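You operate a simulated robot arm through the tools that you are given. There is no shell and no other tool.

You run a simulated robot arm. Do the job below in one go: nothing can be reset, and whatever is moved stays where it is left.

Task
Sticker both sealed bags and lay the open one on the sealer rest.
Fine: the sealed bags stay put, the blue applicator goes back; the open bag up to the stop, the sealer stays off. Set down upright: blue sticker applicator.

The check looks at the end state, three seconds after you hand in, the way a careful person would. Anything else that was tipped, shoved, dropped, spilled or broken makes it a failure.

Robot
A 6-joint arm with a three-finger gripper, fixed in place. Base frame: the origin is on the floor under the middle of its stand, x ahead of it, y to its left, z up. Units: mm, degrees, N and s.
It reaches about 1213 mm from its shoulder. Its first joint turns from -166.0 to 166.0 degrees. Payload 4.89 kg.
Tool frame: the origin (TCP) lies between the finger pads and is the grasp point; the fingertips stand 30 mm ahead of it; z points along the fingers, y is the line along which they close. The gripper opens to 164 mm; its body begins 125 mm behind the TCP.
Orientation is told as [roll, pitch, yaw] about the base's x, y, z axes, in that order, counted from this pose: with the fingers straight down and closing along the base's y, the tool's x points along the base's -x, its y along +y and its z along -z.

Tools
- The arm moves only by the tool jog_arm. Its arguments are lists of equal length, an entry for each row: "xyz": the shift along the tool's x, y, z in units of 150 mm (1.0 is 150 mm), a list of three; "turn": the turn, a rotation vector about the tool's x, y, z in units of 180 degrees (1.0 is 180 degrees), a list of three. In form: {"xyz": [[x, y, z], ...], "turn": [[rx, ry, rz], ...]}. A call has 1 to 20 rows; each row is the pose to reach, as a shift and turn from the pose commanded when the call began, along the tool's axes at that moment. "gripper" is the closure, from 0 (fully open) to 1 (shut), set as the call begins (left out, the last holds). A call with a number of a shift or a turn outside -1 to 1 is refused whole. Rows are played at 5 a second. More than 50 mm and 8.6 degrees between two rows, or a gripper value outside its range, and nothing of the call is played. Where a pose cannot be reached the arm comes as near as it can. A force on the tool above 60 N (or 10 N above the force at the start of the call, whichever is more), or a blocked arm, ends the call early, and 0.2 s more pass. Each finger travels about 108 mm/s and halts on what it meets, pressing with about 31 N; the grip force reading is that of the motor and also rises with nothing between the fingers. The clock runs only during rows and for 0.2 s after the last one: add rows that repeat a pose to give the fingers time. The reply holds the time, the measured pose of the TCP, the force on the tool along the base axes, the opening and the grip force, in the units named above and with some noise, with the torque about the TCP (base axes, N m) and any sound that the robot's microphone picked up.
- Cameras (640 x 400 px; columns grow to the right, rows downward): "scene" is fixed at [48.7, -500.7, 1379.2]; the picture's right is [0.45, -0.90, 0.00], its down [-0.47, -0.24, -0.85] and it looks along [0.76, 0.38, -0.53] (base axes); focal length 372 px, centre (320, 200). "wrist" rides on the gripper at [76, -2, -152] in the tool frame; the picture's right is [0.02, 1.00, 0.00], its down [-0.88, 0.02, -0.47] and it looks along [-0.47, 0.01, 0.88] (tool axes); focal length 247 px, centre (320, 200). There is no depth. A picture from a camera that has moved, and an enlarged one, comes with that camera's place and axes in the base frame and with its lens.
- camera(camera): a new picture of that camera. No time passes.
- slide_trunk(by): moves the trunk up (or, below 0, down) by that many mm; the arm rides with it, the base frame stays. It gives what a move gives, with no picture.
- inspect(camera, box): a new picture of the part [left, top, right, bottom] of that camera's present view, enlarged. No time passes.
- sign_off(): hands the job in; it is judged then, once.

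Places have to be worked out from the pictures, the camera data and where the tool is seen. Open the gripper and draw the arm clear of the work before you hand the job in, unless the task says otherwise.

The tools are called after "Emit:" by a JSON object that holds its "method" and its "body". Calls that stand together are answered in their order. jog_arm: Moves the arm, as the interface text tells. Its arguments: {"type":"object","properties":{"xyz":{"type":"array","items":{"type":"array","items":{"type":"number"}}},"turn":{"type":"array","items":{"type":"array","items":{"type":"number"}}},"gripper":{"type":"number"}},"required":["xyz","turn"]} The other tools are called the same way: slide_trunk (by) moves the trunk up or down; camera (camera) takes a picture; inspect (camera, box) takes an enlarged picture of a part of a camera's view; sign_off () hands the job in.

At the start:

```text
time_s: 0.0
tcp_pos: [609.0, -173.1, 1089.2]
ee_rot: [0.0, 0.0, 0.0]
contact_force: [0.0, -0.1, -0.5]
torque: [-0.01, -0.02, 0.0]
opening: 163.9
grip_force: 0.0
trunk travel left (down, up): [-175.0, 215.0]
```

scene: 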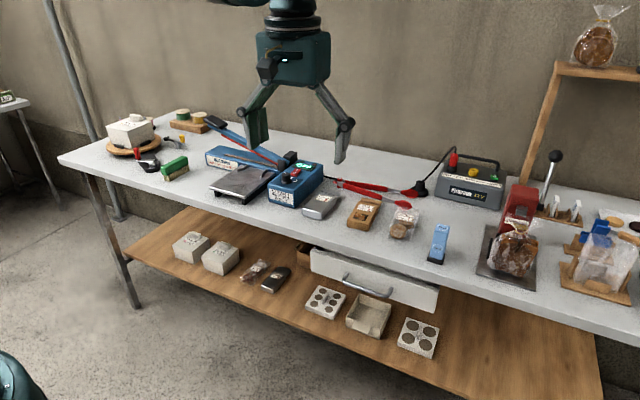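
wrist: 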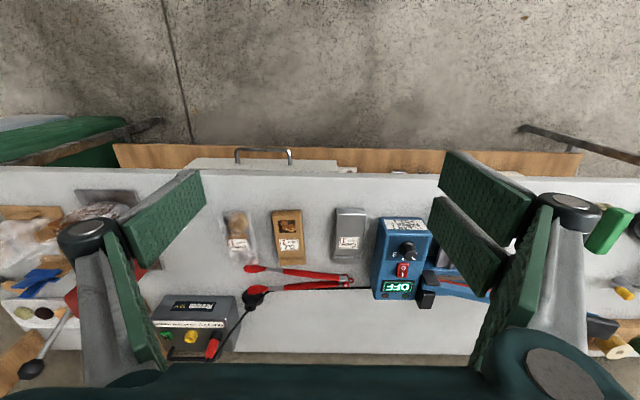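

The first pictures show a bench with many items. I take enlarged views to tell apart the bags, the applicator and the sealer.

Emit:
{"method": "inspect", "body": {"camera": "scene", "box": [190, 110, 350, 210]}}

Emit:
{"method": "inspect", "body": {"camera": "scene", "box": [300, 170, 460, 270]}}

Emit:
{"method": "inspect", "body": {"camera": "scene", "box": [460, 150, 640, 320]}}

Emit:
{"method": "inspect", "body": {"camera": "scene", "box": [90, 90, 250, 190]}}

Emit:
{"method": "inspect", "body": {"camera": "scene", "box": [160, 220, 460, 370]}}

Emit:
{"method": "inspect", "body": {"camera": "wrist", "box": [200, 180, 460, 340]}}

Emit:
{"method": "inspect", "body": {"camera": "wrist", "box": [0, 170, 240, 400]}}

```text
4.00 times, centred on (270, 160) of scene
camera zoom: at [48.7, -500.7, 1379.2], right [0.45, -0.9, 0.0], down [-0.47, -0.24, -0.85], along [0.76, 0.38, -0.53], focal length 1488 px, centre (520, 360)
```

zoom: 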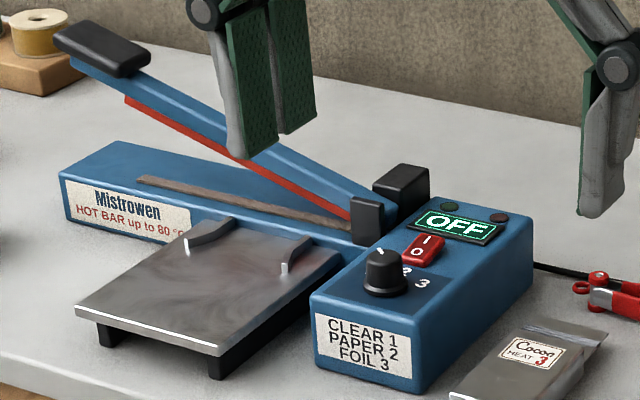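

```text
4.00 times, centred on (380, 220) of scene
camera zoom: at [48.7, -500.7, 1379.2], right [0.45, -0.9, 0.0], down [-0.47, -0.24, -0.85], along [0.76, 0.38, -0.53], focal length 1488 px, centre (80, 120)
```

zoom: 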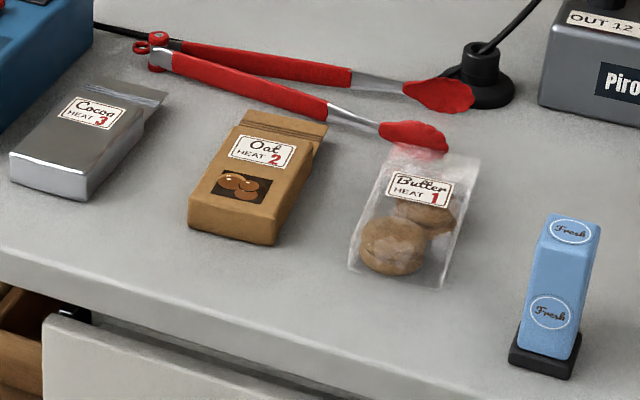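

```text
2.35 times, centred on (550, 235) of scene
camera zoom: at [48.7, -500.7, 1379.2], right [0.45, -0.9, 0.0], down [-0.47, -0.24, -0.85], along [0.76, 0.38, -0.53], focal length 876 px, centre (-221, 118)
```

zoom: 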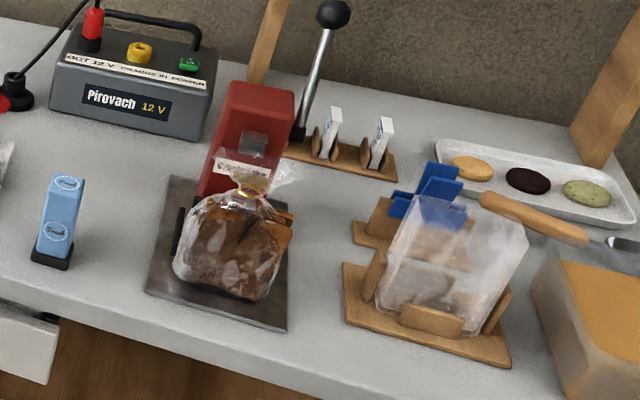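

```text
4.00 times, centred on (170, 140) of scene
camera zoom: at [48.7, -500.7, 1379.2], right [0.45, -0.9, 0.0], down [-0.47, -0.24, -0.85], along [0.76, 0.38, -0.53], focal length 1488 px, centre (920, 440)
```

zoom: 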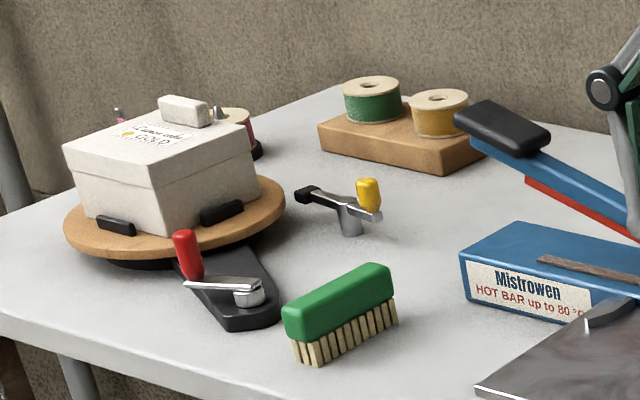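

```text
2.13 times, centred on (310, 295) of scene
camera zoom: at [48.7, -500.7, 1379.2], right [0.45, -0.9, 0.0], down [-0.47, -0.24, -0.85], along [0.76, 0.38, -0.53], focal length 794 px, centre (341, -3)
```

zoom: 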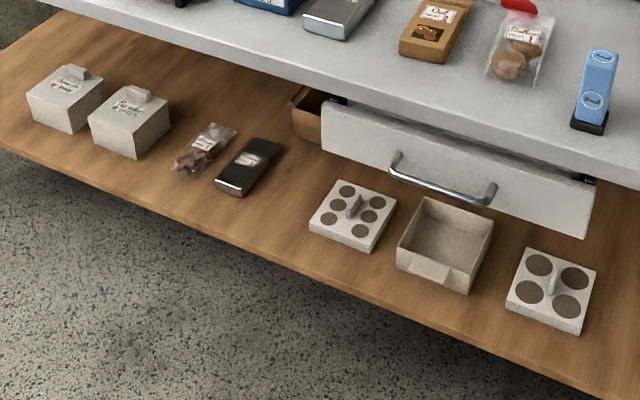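

```text
2.46 times, centred on (330, 260) of wrist
camera zoom: at [532.5, -175.0, 1242.1], right [-0.02, 1.0, 0.0], down [0.88, 0.02, 0.47], along [0.47, 0.01, -0.88], focal length 608 px, centre (295, 52)
```

zoom: 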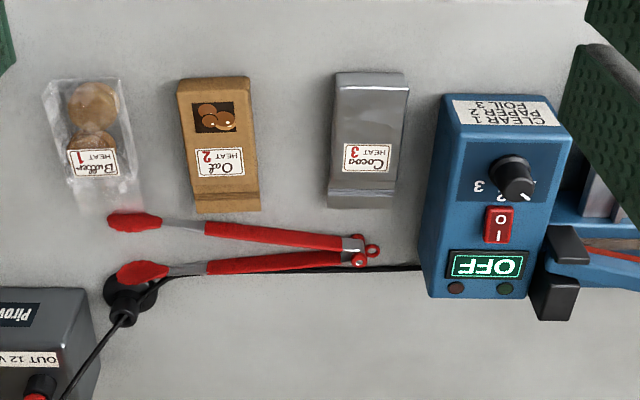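

```text
1.74 times, centred on (120, 285) of wrist
camera zoom: at [532.5, -175.0, 1242.1], right [-0.02, 1.0, 0.0], down [0.88, 0.02, 0.47], along [0.47, 0.01, -0.88], focal length 430 px, centre (668, 52)
```

zoom: 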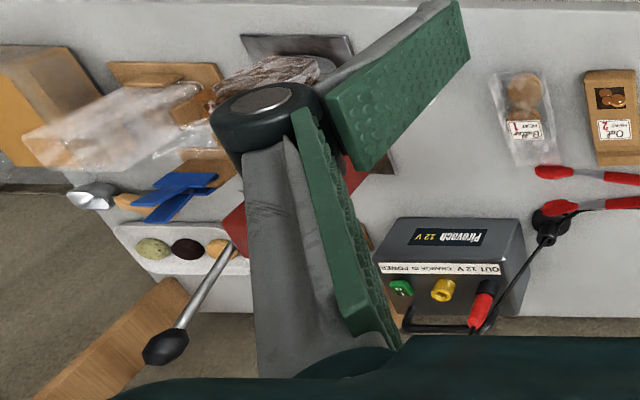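

I need to tell which bags are sealed and which is open, so I zoom in further on each bag's mouth and on the shelf items.

Emit:
{"method": "inspect", "body": {"camera": "scene", "box": [296, 184, 346, 224]}}

Emit:
{"method": "inspect", "body": {"camera": "scene", "box": [340, 190, 390, 234]}}

Emit:
{"method": "inspect", "body": {"camera": "scene", "box": [384, 200, 430, 246]}}

Emit:
{"method": "inspect", "body": {"camera": "wrist", "box": [210, 200, 300, 280]}}

Emit:
{"method": "inspect", "body": {"camera": "wrist", "box": [260, 190, 380, 280]}}

Emit:
{"method": "inspect", "body": {"camera": "scene", "box": [230, 250, 300, 300]}}

Emit:
{"method": "inspect", "body": {"camera": "scene", "box": [420, 215, 460, 270]}}

Emit:
{"method": "inspect", "body": {"camera": "scene", "box": [200, 150, 290, 215]}}

```text
10.00 times, centred on (321, 204) of scene
camera zoom: at [48.7, -500.7, 1379.2], right [0.45, -0.9, 0.0], down [-0.47, -0.24, -0.85], along [0.76, 0.38, -0.53], focal length 3721 px, centre (310, 160)
```

zoom: 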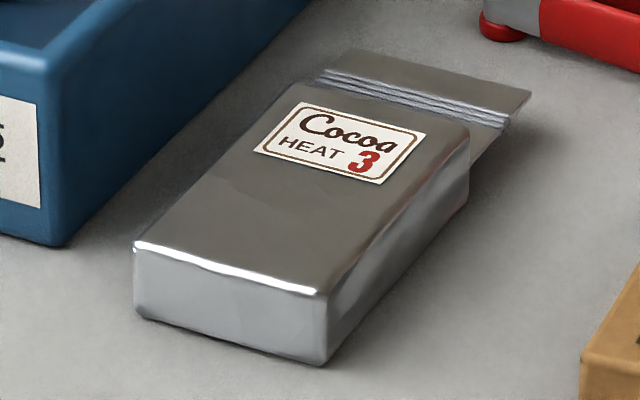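

```text
9.09 times, centred on (365, 212) of scene
camera zoom: at [48.7, -500.7, 1379.2], right [0.45, -0.9, 0.0], down [-0.47, -0.24, -0.85], along [0.76, 0.38, -0.53], focal length 3382 px, centre (-89, 91)
```

zoom: 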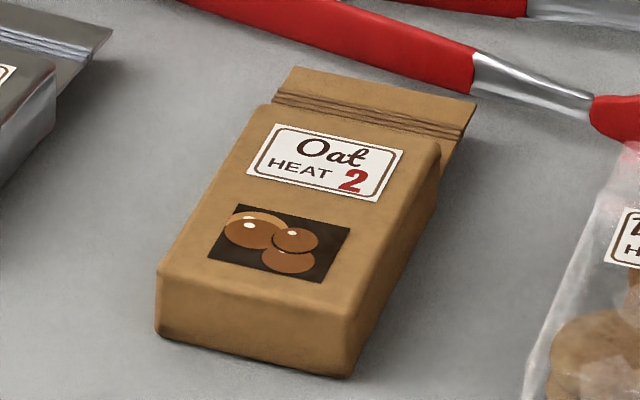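

```text
8.70 times, centred on (407, 223) of scene
camera zoom: at [48.7, -500.7, 1379.2], right [0.45, -0.9, 0.0], down [-0.47, -0.24, -0.85], along [0.76, 0.38, -0.53], focal length 3235 px, centre (-436, -0)
```

zoom: 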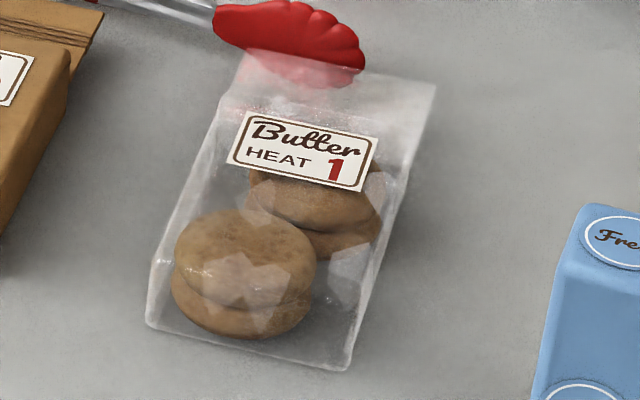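

```text
5.00 times, centred on (255, 240) of wrist
camera zoom: at [532.5, -175.0, 1242.1], right [-0.02, 1.0, 0.0], down [0.88, 0.02, 0.47], along [0.47, 0.01, -0.88], focal length 1235 px, centre (645, 0)
```

zoom: 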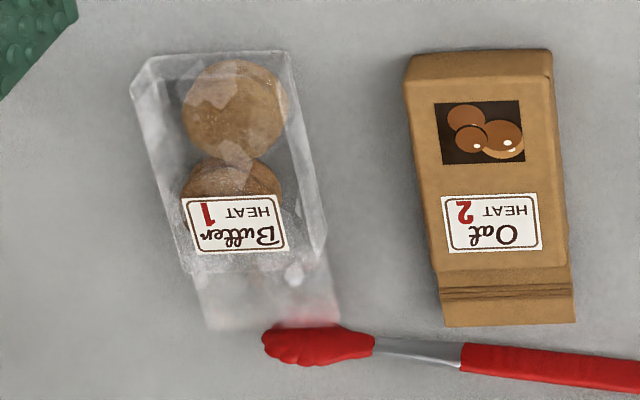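

```text
4.44 times, centred on (320, 235) of wrist
camera zoom: at [532.5, -175.0, 1242.1], right [-0.02, 1.0, 0.0], down [0.88, 0.02, 0.47], along [0.47, 0.01, -0.88], focal length 1098 px, centre (320, 44)
```

zoom: 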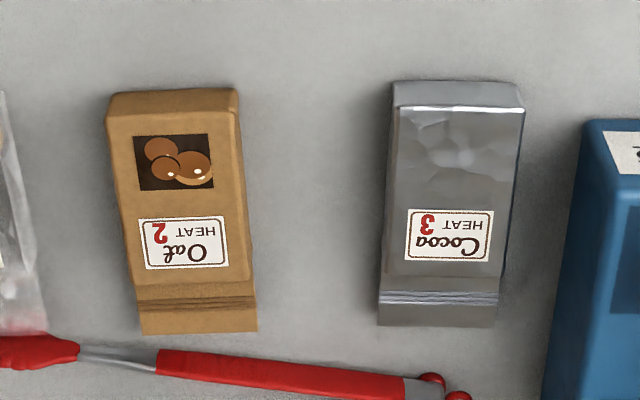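

```text
8.00 times, centred on (265, 275) of scene
camera zoom: at [48.7, -500.7, 1379.2], right [0.45, -0.9, 0.0], down [-0.47, -0.24, -0.85], along [0.76, 0.38, -0.53], focal length 2977 px, centre (760, -400)
```

zoom: 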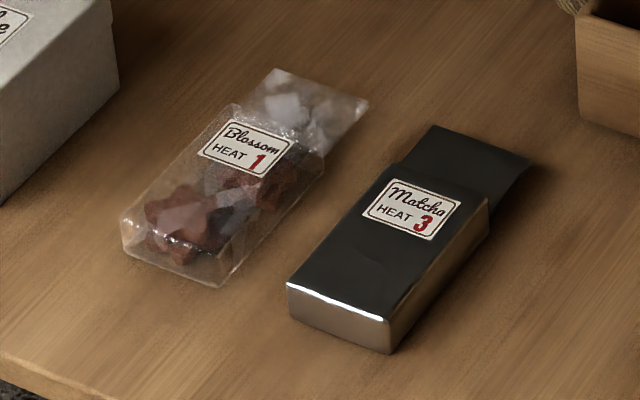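

```text
7.27 times, centred on (440, 242) of scene
camera zoom: at [48.7, -500.7, 1379.2], right [0.45, -0.9, 0.0], down [-0.47, -0.24, -0.85], along [0.76, 0.38, -0.53], focal length 2706 px, centre (-553, -109)
```

zoom: 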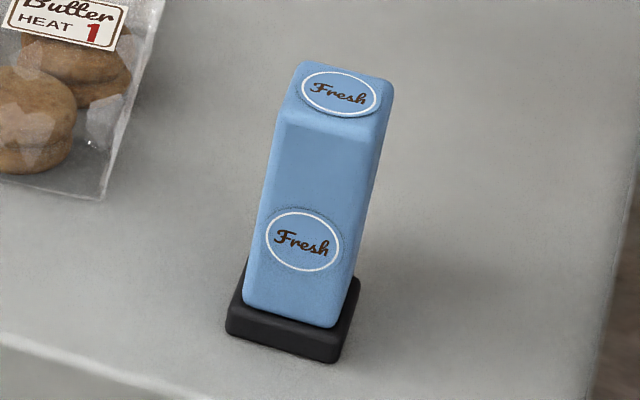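

```text
6.15 times, centred on (245, 182) of scene
camera zoom: at [48.7, -500.7, 1379.2], right [0.45, -0.9, 0.0], down [-0.47, -0.24, -0.85], along [0.76, 0.38, -0.53], focal length 2290 px, centre (782, 308)
```

zoom: 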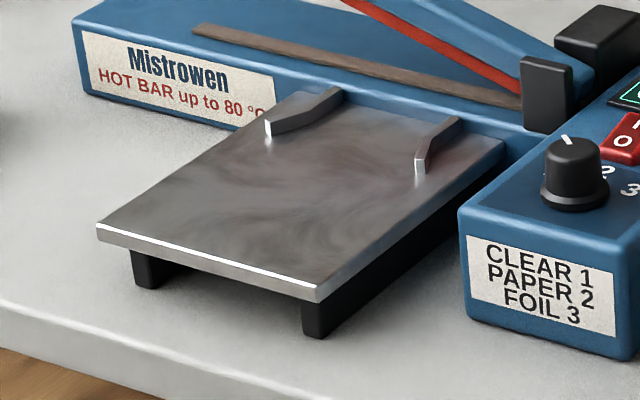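

Cocoa and Oat have crimped (sealed) ends and Butter has a plain open mouth, so Oat and Cocoa get the stickers and Butter goes on the rest. I triangulate the Oat label at about (862,-233,825) and the bench at about 800. Next I slide the arm toward +y to look at the sealer rest from above.

Emit:
{"method": "jog_arm", "body": {"xyz": [[0, 0.33, 0], [0, 0.66, 0], [0, 0.99, 0]], "turn": [[0, 0, 0], [0, 0, 0], [0, 0, 0]]}}

Emit:
{"method": "jog_arm", "body": {"xyz": [[0, 0.33, 0], [0, 0.66, 0], [0, 0.99, 0]], "turn": [[0, 0, 0], [0, 0, 0], [0, 0, 0]]}}

Emit:
{"method": "camera", "body": {"camera": "wrist"}}

Emit:
{"method": "inspect", "body": {"camera": "wrist", "box": [200, 170, 460, 340]}}

Emit:
{"method": "camera", "body": {"camera": "scene"}}

```text
time_s: 0.8
tcp_pos: [608.1, -27.4, 1089.0]
ee_rot: [0.1, 0.0, -0.1]
contact_force: [-0.3, -1.8, 0.6]
torque: [0.23, -0.01, 0.01]
opening: 163.8
grip_force: 0.0
trunk travel left (down, up): [-175.0, 215.0]
```

```text
time_s: 1.6
tcp_pos: [609.8, 121.9, 1088.9]
ee_rot: [-0.1, 0.1, -0.1]
contact_force: [-0.2, -1.3, 0.9]
torque: [0.24, -0.02, 0.0]
opening: 163.8
grip_force: 0.1
trunk travel left (down, up): [-175.0, 215.0]
```

```text
taken
camera wrist: at [532.5, 121.0, 1242.1], right [-0.02, 1.0, 0.0], down [0.88, 0.02, 0.47], along [0.47, 0.01, -0.88], focal length 247 px, centre (320, 200)
```

wrist: 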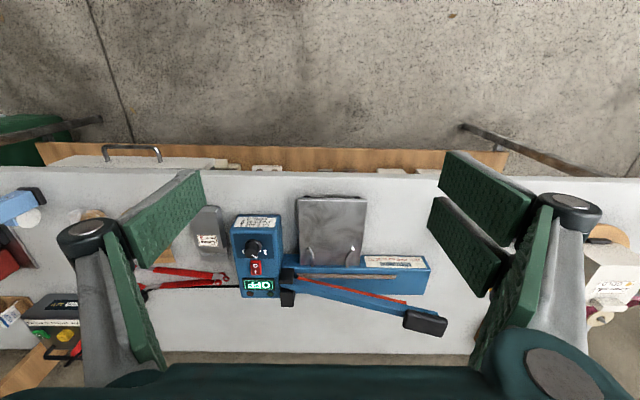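

```text
2.35 times, centred on (330, 255) of wrist
camera zoom: at [532.5, 121.0, 1242.1], right [-0.02, 1.0, 0.0], down [0.88, 0.02, 0.47], along [0.47, 0.01, -0.88], focal length 581 px, centre (296, 71)
```

zoom: 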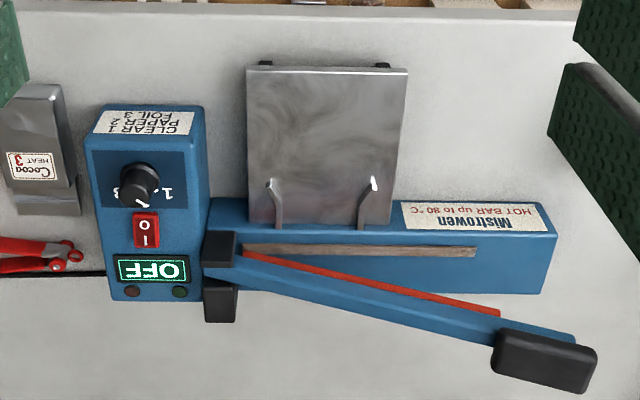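

```text
taken
```

scene: 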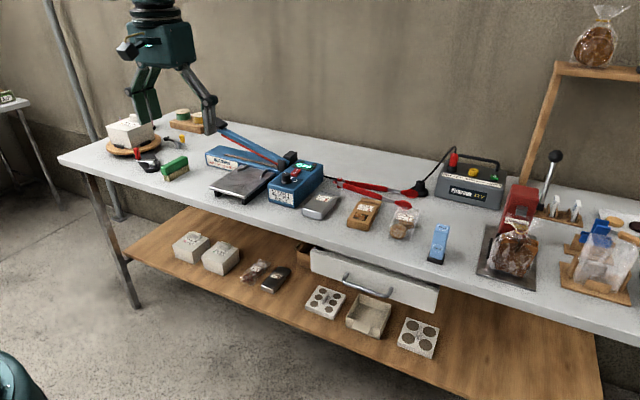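

The rest plate with two bent stops is clear in this view. I zoom in on both cameras to measure the plate and stops.

Emit:
{"method": "inspect", "body": {"camera": "wrist", "box": [280, 185, 390, 275]}}

Emit:
{"method": "inspect", "body": {"camera": "wrist", "box": [220, 200, 300, 310]}}

Emit:
{"method": "inspect", "body": {"camera": "scene", "box": [205, 110, 305, 205]}}

```text
4.44 times, centred on (335, 230) of wrist
camera zoom: at [532.5, 121.0, 1242.1], right [-0.02, 1.0, 0.0], down [0.88, 0.02, 0.47], along [0.47, 0.01, -0.88], focal length 1098 px, centre (253, 67)
```

zoom: 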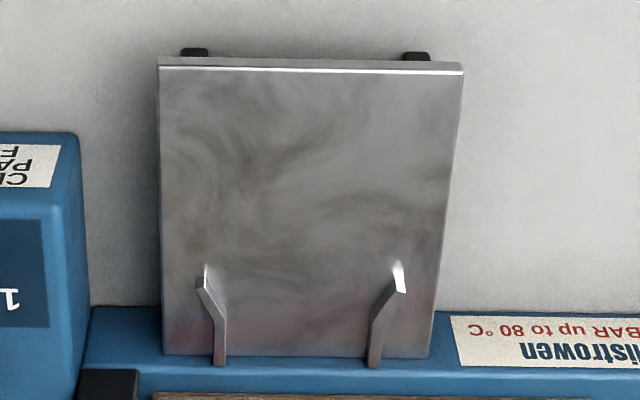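

```text
3.64 times, centred on (260, 255) of wrist
camera zoom: at [532.5, 121.0, 1242.1], right [-0.02, 1.0, 0.0], down [0.88, 0.02, 0.47], along [0.47, 0.01, -0.88], focal length 898 px, centre (538, 0)
```

zoom: 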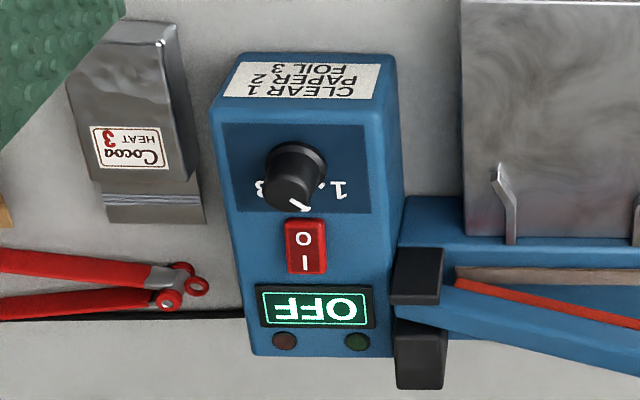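

```text
4.21 times, centred on (255, 158) of scene
camera zoom: at [48.7, -500.7, 1379.2], right [0.45, -0.9, 0.0], down [-0.47, -0.24, -0.85], along [0.76, 0.38, -0.53], focal length 1567 px, centre (594, 379)
```

zoom: 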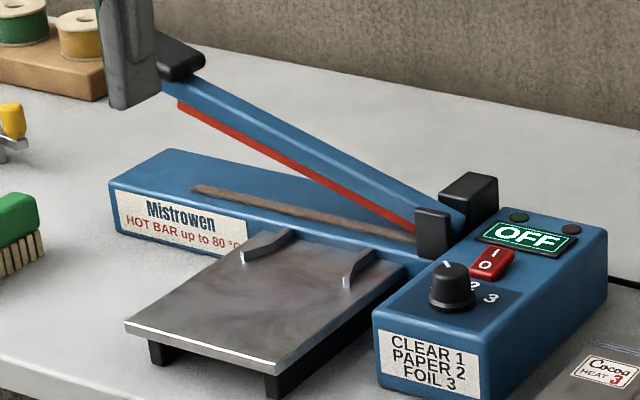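

I place the rest plate at x 749–910, y 87–215, z≈835, with the hot bar at x≈923, z≈850 and the lever rising above the bar. I move closer over the rest to measure the stop.

Emit:
{"method": "jog_arm", "body": {"xyz": [[-0.25, 0.047, 0.148], [-0.5, 0.093, 0.296], [-0.75, 0.14, 0.445], [-1.0, 0.187, 0.593]], "turn": [[0, 0, 0], [0, 0, 0], [0, 0, 0], [0, 0, 0]]}}

Emit:
{"method": "camera", "body": {"camera": "wrist"}}

Emit:
{"method": "inspect", "body": {"camera": "wrist", "box": [230, 140, 410, 260]}}

Emit:
{"method": "inspect", "body": {"camera": "scene", "box": [190, 80, 320, 210]}}

```text
time_s: 2.6
tcp_pos: [757.6, 152.7, 1000.8]
ee_rot: [0.0, 0.0, 0.0]
contact_force: [-1.9, -0.8, 1.4]
torque: [0.07, -0.22, 0.07]
opening: 163.8
grip_force: 0.0
trunk travel left (down, up): [-175.0, 215.0]
```

```text
taken
camera wrist: at [680.8, 150.5, 1153.7], right [-0.02, 1.0, 0.0], down [0.88, 0.02, 0.47], along [0.47, 0.01, -0.88], focal length 247 px, centre (320, 200)
```

wrist: 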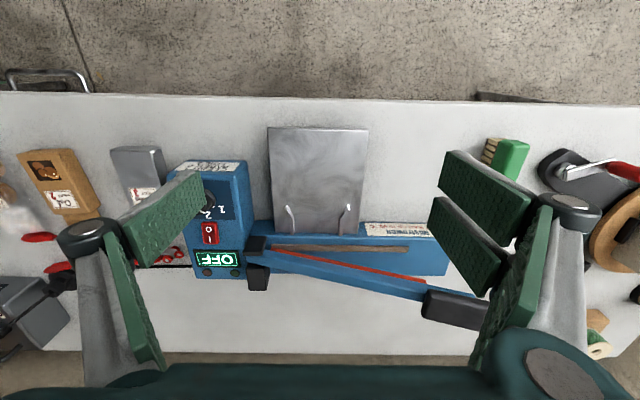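

```text
3.33 times, centred on (320, 200) of wrist
camera zoom: at [680.8, 150.5, 1153.7], right [-0.02, 1.0, 0.0], down [0.88, 0.02, 0.47], along [0.47, 0.01, -0.88], focal length 823 px, centre (320, 200)
```

zoom: 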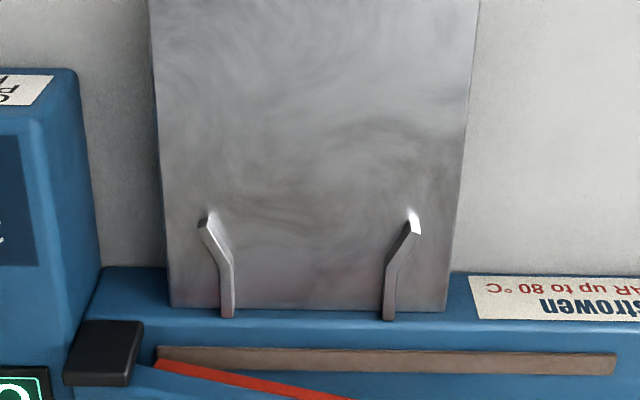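

```text
3.08 times, centred on (255, 145) of scene
camera zoom: at [48.7, -500.7, 1379.2], right [0.45, -0.9, 0.0], down [-0.47, -0.24, -0.85], along [0.76, 0.38, -0.53], focal length 1145 px, centre (520, 369)
```

zoom: 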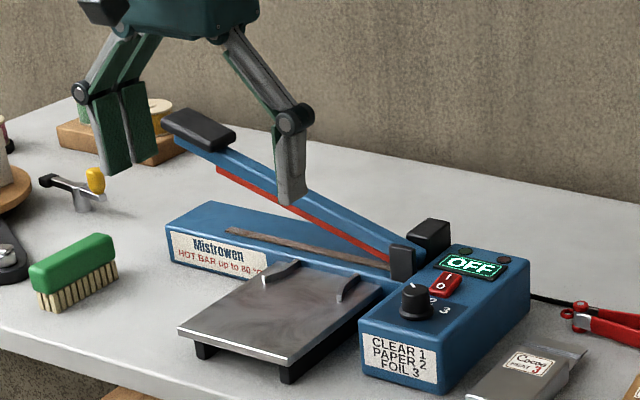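

The rails form a throat of about 67 mm (y 117–184) from x≈852 to 905, about 10 mm tall, and the housing face at x≈909 is the end stop. I zoom in on the fingers to learn their widths and spacing, then head for the bags.

Emit:
{"method": "inspect", "body": {"camera": "wrist", "box": [400, 130, 600, 310]}}

Emit:
{"method": "inspect", "body": {"camera": "wrist", "box": [50, 150, 230, 300]}}

Emit:
{"method": "inspect", "body": {"camera": "scene", "box": [190, 70, 310, 160]}}

```text
2.22 times, centred on (500, 220) of wrist
camera zoom: at [680.8, 150.5, 1153.7], right [-0.02, 1.0, 0.0], down [0.88, 0.02, 0.47], along [0.47, 0.01, -0.88], focal length 549 px, centre (-80, 156)
```

zoom: 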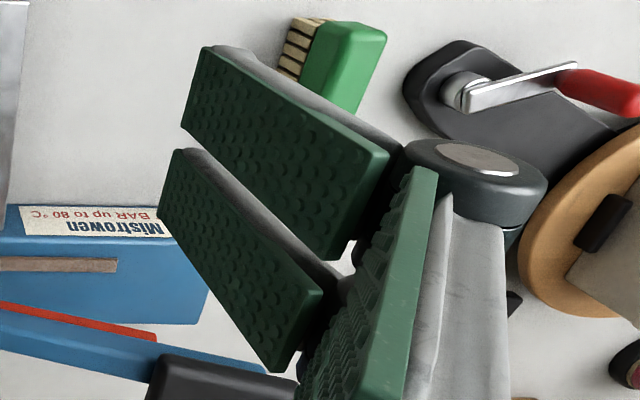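

```text
2.67 times, centred on (140, 225) of wrist
camera zoom: at [680.8, 150.5, 1153.7], right [-0.02, 1.0, 0.0], down [0.88, 0.02, 0.47], along [0.47, 0.01, -0.88], focal length 659 px, centre (800, 133)
```

zoom: 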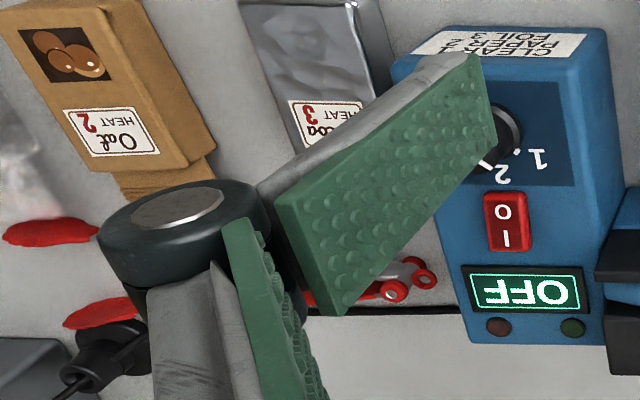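

```text
4.44 times, centred on (250, 115) of scene
camera zoom: at [48.7, -500.7, 1379.2], right [0.45, -0.9, 0.0], down [-0.47, -0.24, -0.85], along [0.76, 0.38, -0.53], focal length 1654 px, centre (631, 578)
```

zoom: 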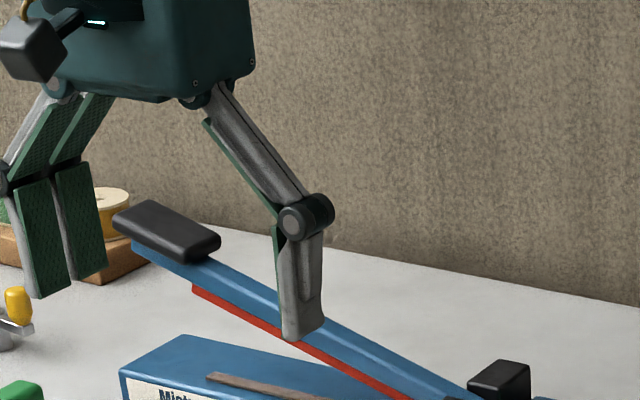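

Each pad is about 25 mm wide, two on the +y side and one on the -y side, and the tips sit only about 5 mm beyond the TCP when fully open. I now move toward -y to look at the Butter bag and the applicator up close.

Emit:
{"method": "jog_arm", "body": {"xyz": [[0.1, -0.3, -0.05], [0.2, -0.6, -0.1], [0.3, -0.9, -0.15], [0.33, -1.0, -0.2]], "turn": [[0, 0, 0], [0, 0, 0], [0, 0, 0], [0, 0, 0]]}}

Emit:
{"method": "jog_arm", "body": {"xyz": [[0, -0.33, 0], [0, -0.66, 0], [0, -1.0, 0]], "turn": [[0, 0, 0], [0, 0, 0], [0, 0, 0]]}}

Emit:
{"method": "jog_arm", "body": {"xyz": [[0, -0.33, 0], [0, -0.66, 0], [0, -1.0, 0]], "turn": [[0, 0, 0], [0, 0, 0], [0, 0, 0]]}}

Emit:
{"method": "camera", "body": {"camera": "wrist"}}

Emit:
{"method": "inspect", "body": {"camera": "wrist", "box": [200, 130, 440, 280]}}

```text
time_s: 3.6
tcp_pos: [708.5, 1.6, 1030.6]
ee_rot: [0.0, 0.0, -0.1]
contact_force: [0.6, 0.4, -0.1]
torque: [-0.01, 0.01, 0.0]
opening: 163.9
grip_force: 0.1
trunk travel left (down, up): [-175.0, 215.0]
```

```text
refused: row 3 steps farther than a row can; nothing moved
```

```text
refused: row 3 steps farther than a row can; nothing moved
```

```text
taken
camera wrist: at [632.1, 0.0, 1183.9], right [-0.02, 1.0, 0.0], down [0.88, 0.02, 0.47], along [0.47, 0.01, -0.88], focal length 247 px, centre (320, 200)
```

wrist: 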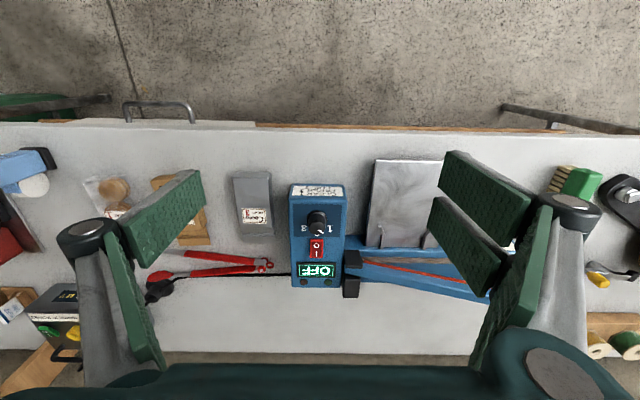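

```text
2.67 times, centred on (320, 205) of wrist
camera zoom: at [632.1, 0.0, 1183.9], right [-0.02, 1.0, 0.0], down [0.88, 0.02, 0.47], along [0.47, 0.01, -0.88], focal length 659 px, centre (320, 187)
```

zoom: 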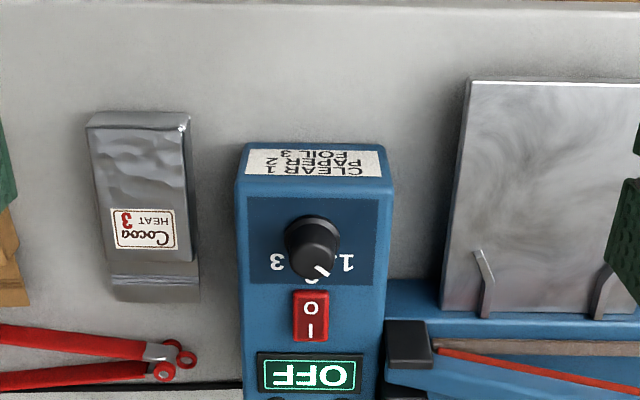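

The rows were a hair too far apart, so nothing moved in those two calls. Cocoa's body is at x 787–885, y -133…-75, with its label at x 846–868. I go on toward -y with smaller steps.

Emit:
{"method": "jog_arm", "body": {"xyz": [[0, -0.33, 0], [0, -0.66, 0], [0, -0.99, 0]], "turn": [[0, 0, 0], [0, 0, 0], [0, 0, 0]]}}

Emit:
{"method": "jog_arm", "body": {"xyz": [[0, -0.33, 0], [0, -0.66, 0], [0, -0.99, 0]], "turn": [[0, 0, 0], [0, 0, 0], [0, 0, 0]]}}

Emit:
{"method": "camera", "body": {"camera": "wrist"}}

Emit:
{"method": "inspect", "body": {"camera": "wrist", "box": [210, 130, 440, 270]}}

Emit:
{"method": "jog_arm", "body": {"xyz": [[0, -0.33, 0], [0, -0.66, 0], [0, -0.99, 0]], "turn": [[0, 0, 0], [0, 0, 0], [0, 0, 0]]}}

Emit:
{"method": "camera", "body": {"camera": "wrist"}}

Emit:
{"method": "inspect", "body": {"camera": "wrist", "box": [210, 130, 440, 270]}}

```text
time_s: 4.4
tcp_pos: [708.5, -145.7, 1030.5]
ee_rot: [0.0, 0.0, 0.0]
contact_force: [0.0, 1.6, -0.5]
torque: [-0.31, 0.0, -0.02]
opening: 164.1
grip_force: 0.1
trunk travel left (down, up): [-175.0, 215.0]
```

```text
time_s: 5.2
tcp_pos: [708.7, -295.2, 1029.4]
ee_rot: [-0.2, -0.1, 0.0]
contact_force: [-0.7, 1.8, 0.2]
torque: [-0.31, -0.09, 0.04]
opening: 163.8
grip_force: 0.1
trunk travel left (down, up): [-175.0, 215.0]
```

```text
taken
camera wrist: at [632.2, -296.7, 1183.3], right [-0.02, 1.0, 0.0], down [0.88, 0.02, 0.47], along [0.47, 0.01, -0.88], focal length 247 px, centre (320, 200)
```

wrist: 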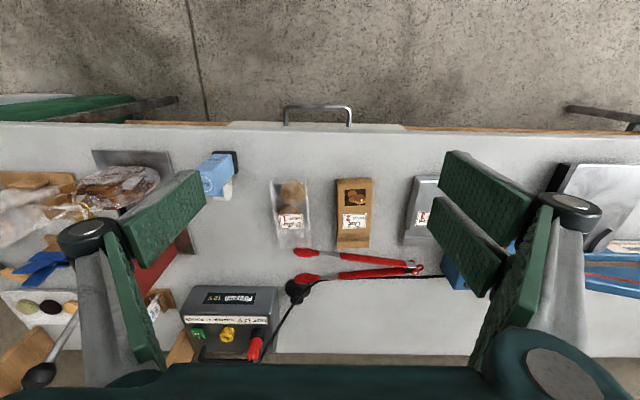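

```text
2.78 times, centred on (325, 200) of wrist
camera zoom: at [632.2, -296.7, 1183.3], right [-0.02, 1.0, 0.0], down [0.88, 0.02, 0.47], along [0.47, 0.01, -0.88], focal length 687 px, centre (306, 200)
```

zoom: 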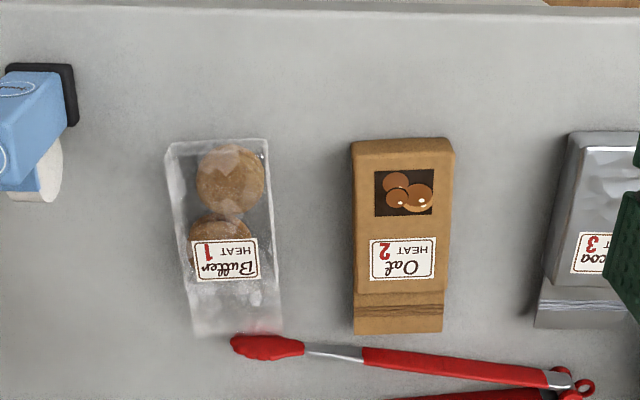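

```text
time_s: 6.0
tcp_pos: [710.8, -443.5, 1030.3]
ee_rot: [-0.1, 0.1, -0.1]
contact_force: [0.1, 2.0, 0.3]
torque: [-0.32, -0.04, 0.01]
opening: 163.8
grip_force: 0.1
trunk travel left (down, up): [-175.0, 215.0]
```

```text
taken
camera wrist: at [633.2, -444.3, 1183.5], right [-0.02, 1.0, 0.0], down [0.88, 0.02, 0.47], along [0.47, 0.01, -0.88], focal length 247 px, centre (320, 200)
```

wrist: 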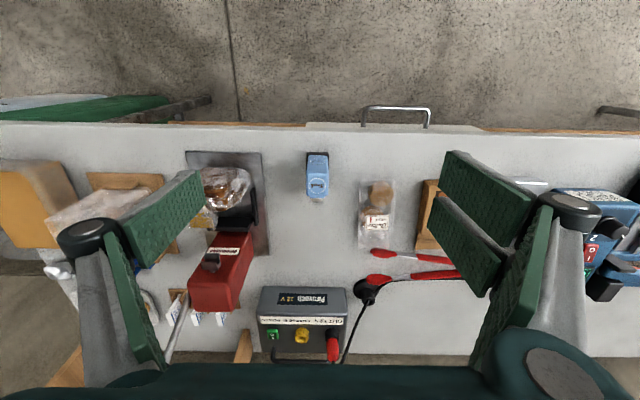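

```text
2.78 times, centred on (325, 200) of wrist
camera zoom: at [633.2, -444.3, 1183.5], right [-0.02, 1.0, 0.0], down [0.88, 0.02, 0.47], along [0.47, 0.01, -0.88], focal length 687 px, centre (306, 200)
```

zoom: 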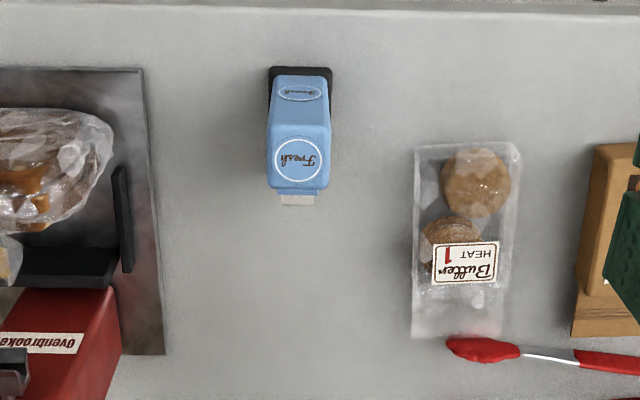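

The applicator stands at the middle of this view, with a white piece on its far (+x) side that could be the sticker roll or a roller. I zoom in to understand which end applies the sticker.

Emit:
{"method": "inspect", "body": {"camera": "wrist", "box": [295, 145, 345, 215]}}

Emit:
{"method": "inspect", "body": {"camera": "scene", "box": [425, 218, 455, 268]}}

Emit:
{"method": "camera", "body": {"camera": "scene"}}

```text
5.71 times, centred on (320, 180) of wrist
camera zoom: at [633.2, -444.3, 1183.5], right [-0.02, 1.0, 0.0], down [0.88, 0.02, 0.47], along [0.47, 0.01, -0.88], focal length 1411 px, centre (320, 314)
```

zoom: 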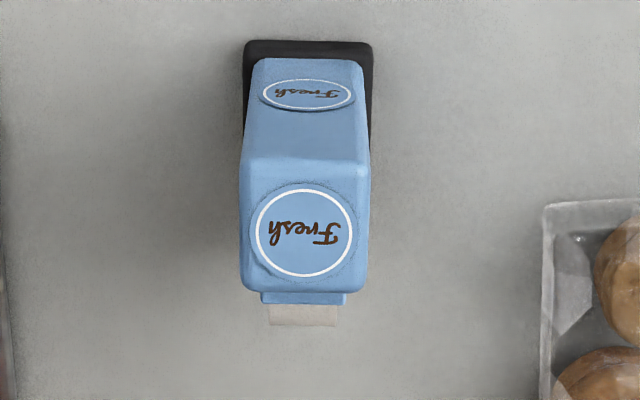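

```text
8.00 times, centred on (440, 243) of scene
camera zoom: at [48.7, -500.7, 1379.2], right [0.45, -0.9, 0.0], down [-0.47, -0.24, -0.85], along [0.76, 0.38, -0.53], focal length 2977 px, centre (-640, -144)
```

zoom: 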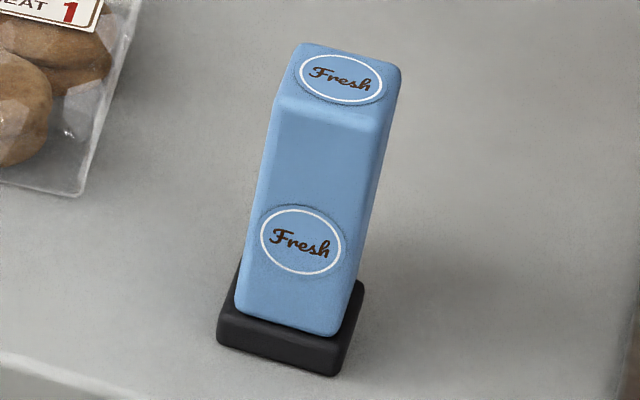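

```text
taken
```

scene: 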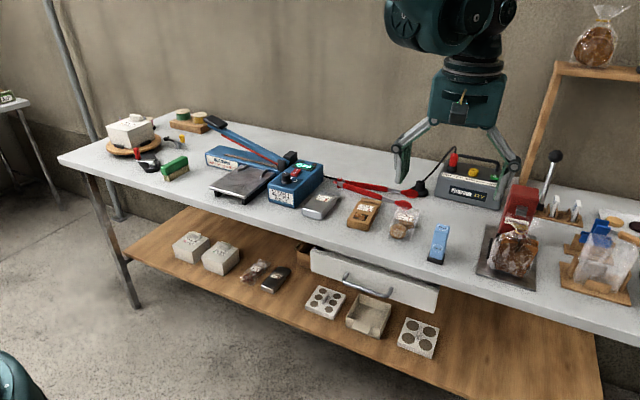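

The applicator top is at about (770,-445,887), with a body about 29×33 mm on a black foot about 36 mm wide. I turn the wrist so its camera looks at it from the +y side, to see its working end.

Emit:
{"method": "jog_arm", "body": {"xyz": [[-0.05, 0.06, 0], [-0.1, 0.12, 0], [-0.15, 0.18, 0], [-0.2, 0.24, 0], [-0.25, 0.3, 0], [-0.3, 0.36, 0], [-0.35, 0.42, 0], [-0.4, 0.48, 0], [-0.4, 0.54, 0], [-0.4, 0.6, 0], [-0.4, 0.66, 0]], "turn": [[0, 0, 0.0455], [0, 0, 0.091], [0, 0, 0.1365], [0, 0, 0.182], [0, 0, 0.2275], [0, 0, 0.273], [0, 0, 0.3185], [0, 0, 0.364], [0, 0, 0.4095], [0, 0, 0.455], [0, 0, 0.5]]}}

Emit:
{"method": "camera", "body": {"camera": "wrist"}}

```text
time_s: 8.4
tcp_pos: [769.7, -343.8, 1030.0]
ee_rot: [0.1, -0.1, -90.2]
contact_force: [0.4, -0.1, 0.1]
torque: [0.03, 0.03, -0.02]
opening: 164.1
grip_force: 0.0
trunk travel left (down, up): [-175.0, 215.0]
```

```text
taken
camera wrist: at [767.6, -268.2, 1183.2], right [1.0, 0.02, 0.0], down [0.02, -0.88, 0.47], along [0.01, -0.47, -0.88], focal length 247 px, centre (320, 200)
```

wrist: 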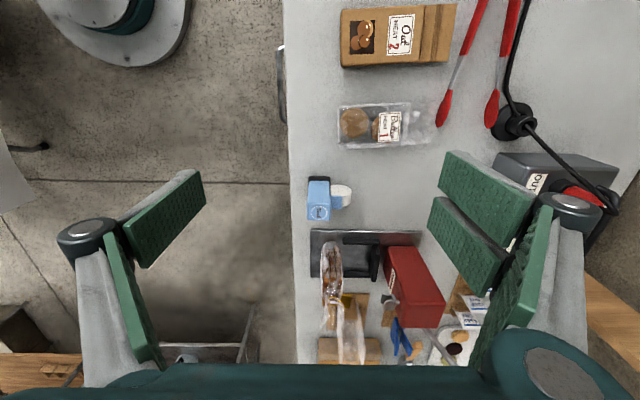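

The view from above shows a white round part on its +x side. I tilt and lower the wrist for a flatter side view.

Emit:
{"method": "jog_arm", "body": {"xyz": [[0, 0, 0.1], [0, 0, 0.2], [0, 0, 0.3], [0, 0, 0.4]], "turn": [[0, -0.0417, 0], [0, -0.0833, 0], [0, -0.125, 0], [0, -0.1667, 0]]}}

Emit:
{"method": "camera", "body": {"camera": "wrist"}}

Emit:
{"method": "inspect", "body": {"camera": "wrist", "box": [270, 170, 380, 270]}}

```text
time_s: 9.4
tcp_pos: [769.3, -346.1, 970.5]
ee_rot: [0.2, -30.1, -90.1]
contact_force: [-0.1, -0.1, -0.1]
torque: [0.12, -0.13, 0.08]
opening: 163.8
grip_force: 0.1
trunk travel left (down, up): [-175.0, 215.0]
```

```text
taken
camera wrist: at [766.9, -204.0, 1064.1], right [1.0, 0.02, -0.01], down [0.02, -0.52, 0.85], along [0.01, -0.85, -0.53], focal length 247 px, centre (320, 200)
```

wrist: 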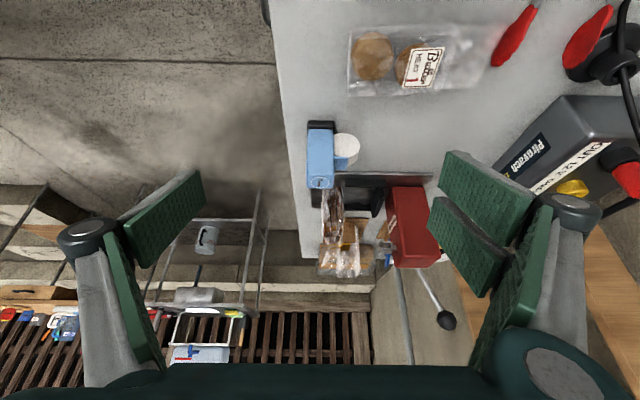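

```text
4.00 times, centred on (325, 220) of wrist
camera zoom: at [766.9, -204.0, 1064.1], right [1.0, 0.02, -0.01], down [0.02, -0.52, 0.85], along [0.01, -0.85, -0.53], focal length 988 px, centre (300, 120)
```

zoom: 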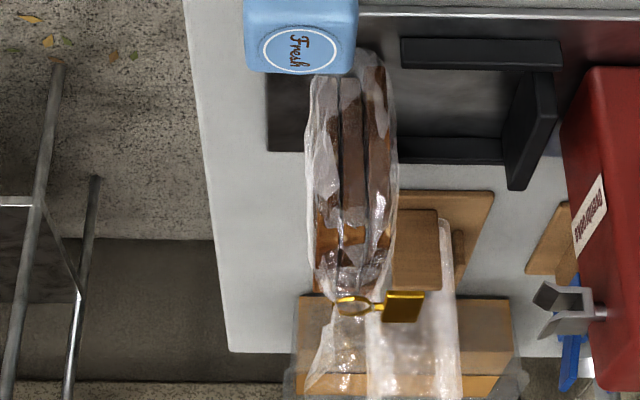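

The image is upside down (row down is base up). I zoom on the applicator itself, at rows 115–195.

Emit:
{"method": "inspect", "body": {"camera": "wrist", "box": [295, 110, 375, 200]}}

```text
4.44 times, centred on (335, 155) of wrist
camera zoom: at [766.9, -204.0, 1064.1], right [1.0, 0.02, -0.01], down [0.02, -0.52, 0.85], along [0.01, -0.85, -0.53], focal length 1098 px, centre (253, 400)
```

zoom: 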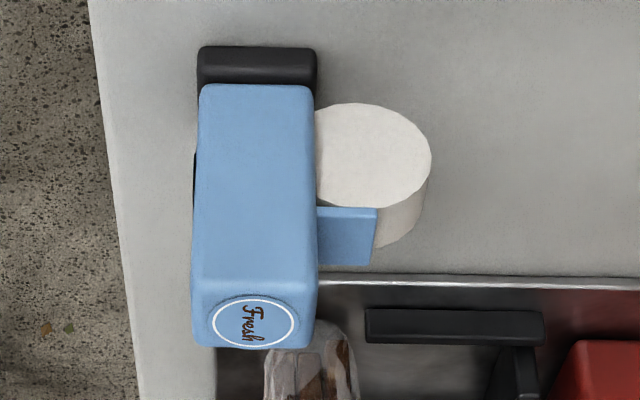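

The applicator has a sticker roll on its +x side, and its black foot at the bottom is what gets pressed on a bag. I untilt and rise, turn the wrist back to yaw 0 above the applicator, and pre-close the fingers to keep clear of the bread bag at y≈-540.

Emit:
{"method": "jog_arm", "body": {"xyz": [[-0.05, 0, -0.087], [-0.1, 0, -0.174], [-0.15, 0, -0.26], [-0.2, 0, -0.347]], "turn": [[0, 0.0417, 0], [0, 0.0833, 0], [0, 0.125, 0], [0, 0.1667, 0]]}}

Emit:
{"method": "jog_arm", "body": {"xyz": [[-0.06, 0, 0], [-0.12, 0, 0], [-0.18, 0, 0], [-0.24, 0, 0], [-0.3, 0, 0], [-0.36, 0, 0], [-0.42, -0.01, 0], [-0.48, -0.01, 0], [-0.54, -0.01, 0], [-0.6, -0.02, 0], [-0.66, -0.02, 0]], "turn": [[0, 0, -0.0455], [0, 0, -0.091], [0, 0, -0.1365], [0, 0, -0.182], [0, 0, -0.2275], [0, 0, -0.273], [0, 0, -0.3185], [0, 0, -0.364], [0, 0, -0.4095], [0, 0, -0.455], [0, 0, -0.5]], "gripper": 0.55}}

Emit:
{"method": "camera", "body": {"camera": "wrist"}}

Emit:
{"method": "camera", "body": {"camera": "scene"}}

```text
time_s: 10.4
tcp_pos: [768.7, -344.0, 1030.0]
ee_rot: [0.0, 0.0, -90.0]
contact_force: [0.4, 0.6, 0.2]
torque: [-0.13, 0.02, -0.03]
opening: 164.1
grip_force: 0.0
trunk travel left (down, up): [-175.0, 215.0]
```

```text
time_s: 12.8
tcp_pos: [766.8, -443.8, 1029.7]
ee_rot: [0.0, 0.0, 0.2]
contact_force: [-1.1, 0.7, 0.2]
torque: [-0.08, 0.03, 0.0]
opening: 73.9
grip_force: 0.1
trunk travel left (down, up): [-175.0, 215.0]
```

```text
taken
camera wrist: at [689.7, -445.4, 1183.1], right [-0.02, 1.0, 0.0], down [0.88, 0.02, 0.47], along [0.47, 0.01, -0.88], focal length 247 px, centre (320, 200)
```

wrist: 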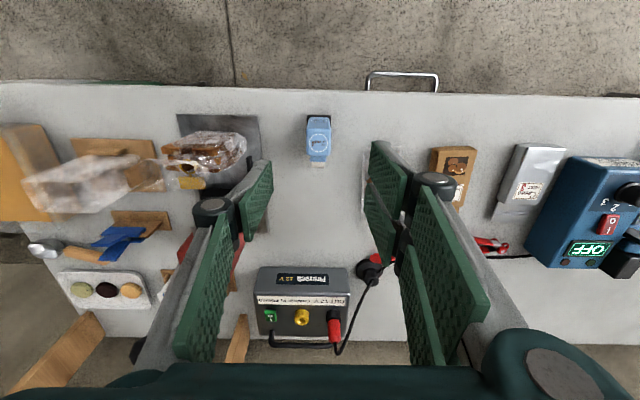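

```text
taken
```

scene: 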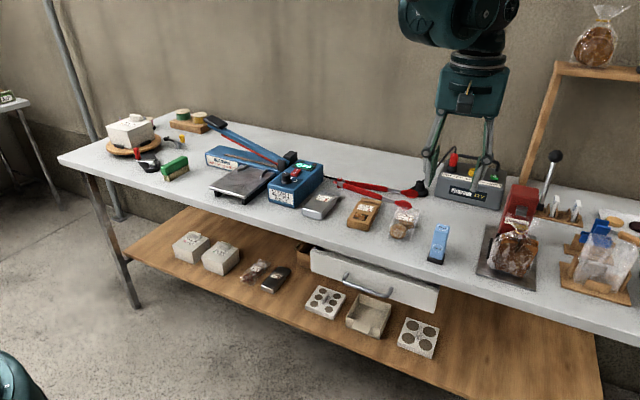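

The opening follows 164·(1−closure). I refine the applicator's position in this view before descending.

Emit:
{"method": "inspect", "body": {"camera": "wrist", "box": [290, 105, 350, 175]}}

Emit:
{"method": "inspect", "body": {"camera": "wrist", "box": [160, 130, 460, 330]}}

Emit:
{"method": "inspect", "body": {"camera": "scene", "box": [400, 50, 540, 290]}}

```text
5.71 times, centred on (320, 140) of wrist
camera zoom: at [689.7, -445.4, 1183.1], right [-0.02, 1.0, 0.0], down [0.88, 0.02, 0.47], along [0.47, 0.01, -0.88], focal length 1411 px, centre (320, 543)
```

zoom: 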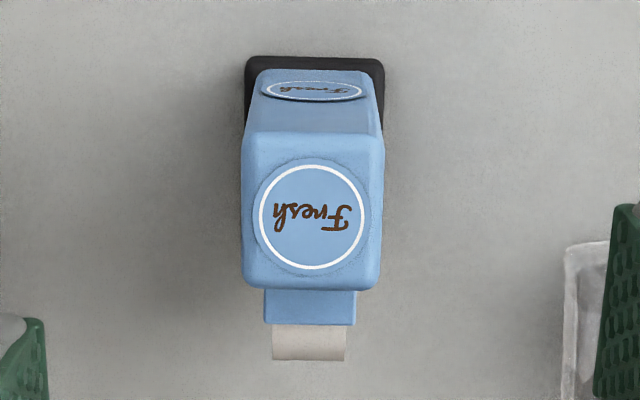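

```text
2.00 times, centred on (310, 230) of wrist
camera zoom: at [689.7, -445.4, 1183.1], right [-0.02, 1.0, 0.0], down [0.88, 0.02, 0.47], along [0.47, 0.01, -0.88], focal length 494 px, centre (340, 140)
```

zoom: 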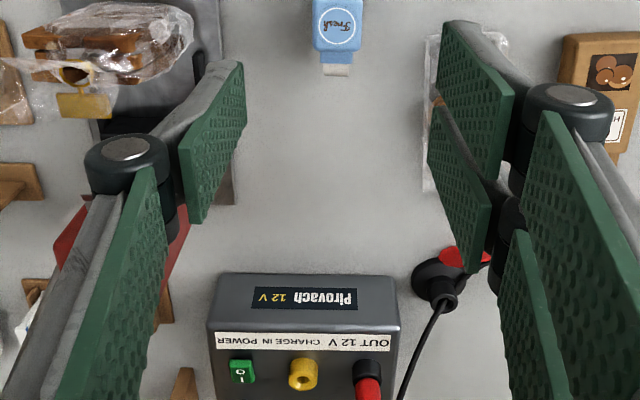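

```text
1.67 times, centred on (470, 170) of scene
camera zoom: at [48.7, -500.7, 1379.2], right [0.45, -0.9, 0.0], down [-0.47, -0.24, -0.85], along [0.76, 0.38, -0.53], focal length 620 px, centre (70, 250)
```

zoom: 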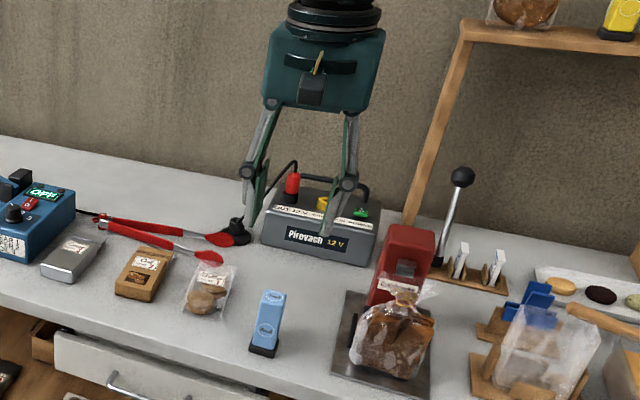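

The applicator centre reads (769,-445.5), right between the fingers. I descend partway and check alignment.

Emit:
{"method": "jog_arm", "body": {"xyz": [[0, -0.005, 0.2], [0, -0.01, 0.4], [0, -0.01, 0.6]], "turn": [[0, 0, 0], [0, 0, 0], [0, 0, 0]]}}

Emit:
{"method": "camera", "body": {"camera": "wrist"}}

Emit:
{"method": "inspect", "body": {"camera": "scene", "box": [390, 110, 510, 290]}}

```text
time_s: 13.6
tcp_pos: [766.2, -445.2, 939.0]
ee_rot: [0.0, 0.0, 0.0]
contact_force: [-1.0, -0.1, 1.7]
torque: [-0.07, -0.09, 0.01]
opening: 74.0
grip_force: 0.0
trunk travel left (down, up): [-175.0, 215.0]
```

```text
taken
camera wrist: at [689.5, -446.5, 1093.4], right [-0.02, 1.0, 0.0], down [0.88, 0.02, 0.47], along [0.47, 0.01, -0.88], focal length 247 px, centre (320, 200)
```

wrist: 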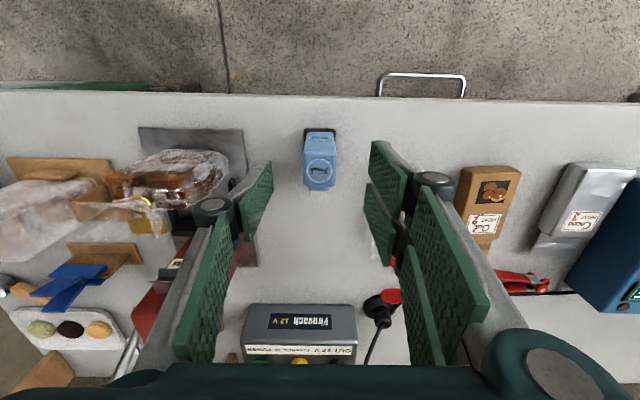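

```text
2.22 times, centred on (450, 200) of scene
camera zoom: at [48.7, -500.7, 1379.2], right [0.45, -0.9, 0.0], down [-0.47, -0.24, -0.85], along [0.76, 0.38, -0.53], focal length 827 px, centre (31, 200)
```

zoom: 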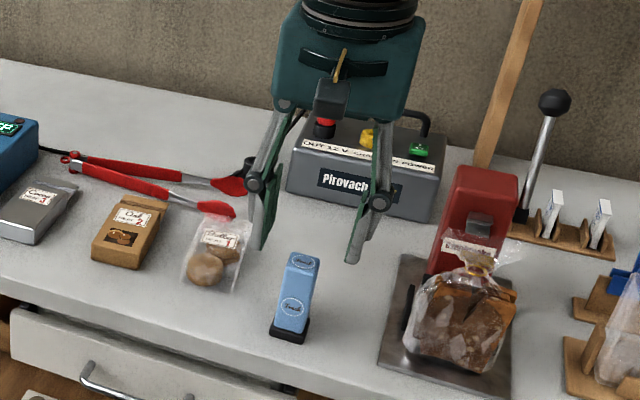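

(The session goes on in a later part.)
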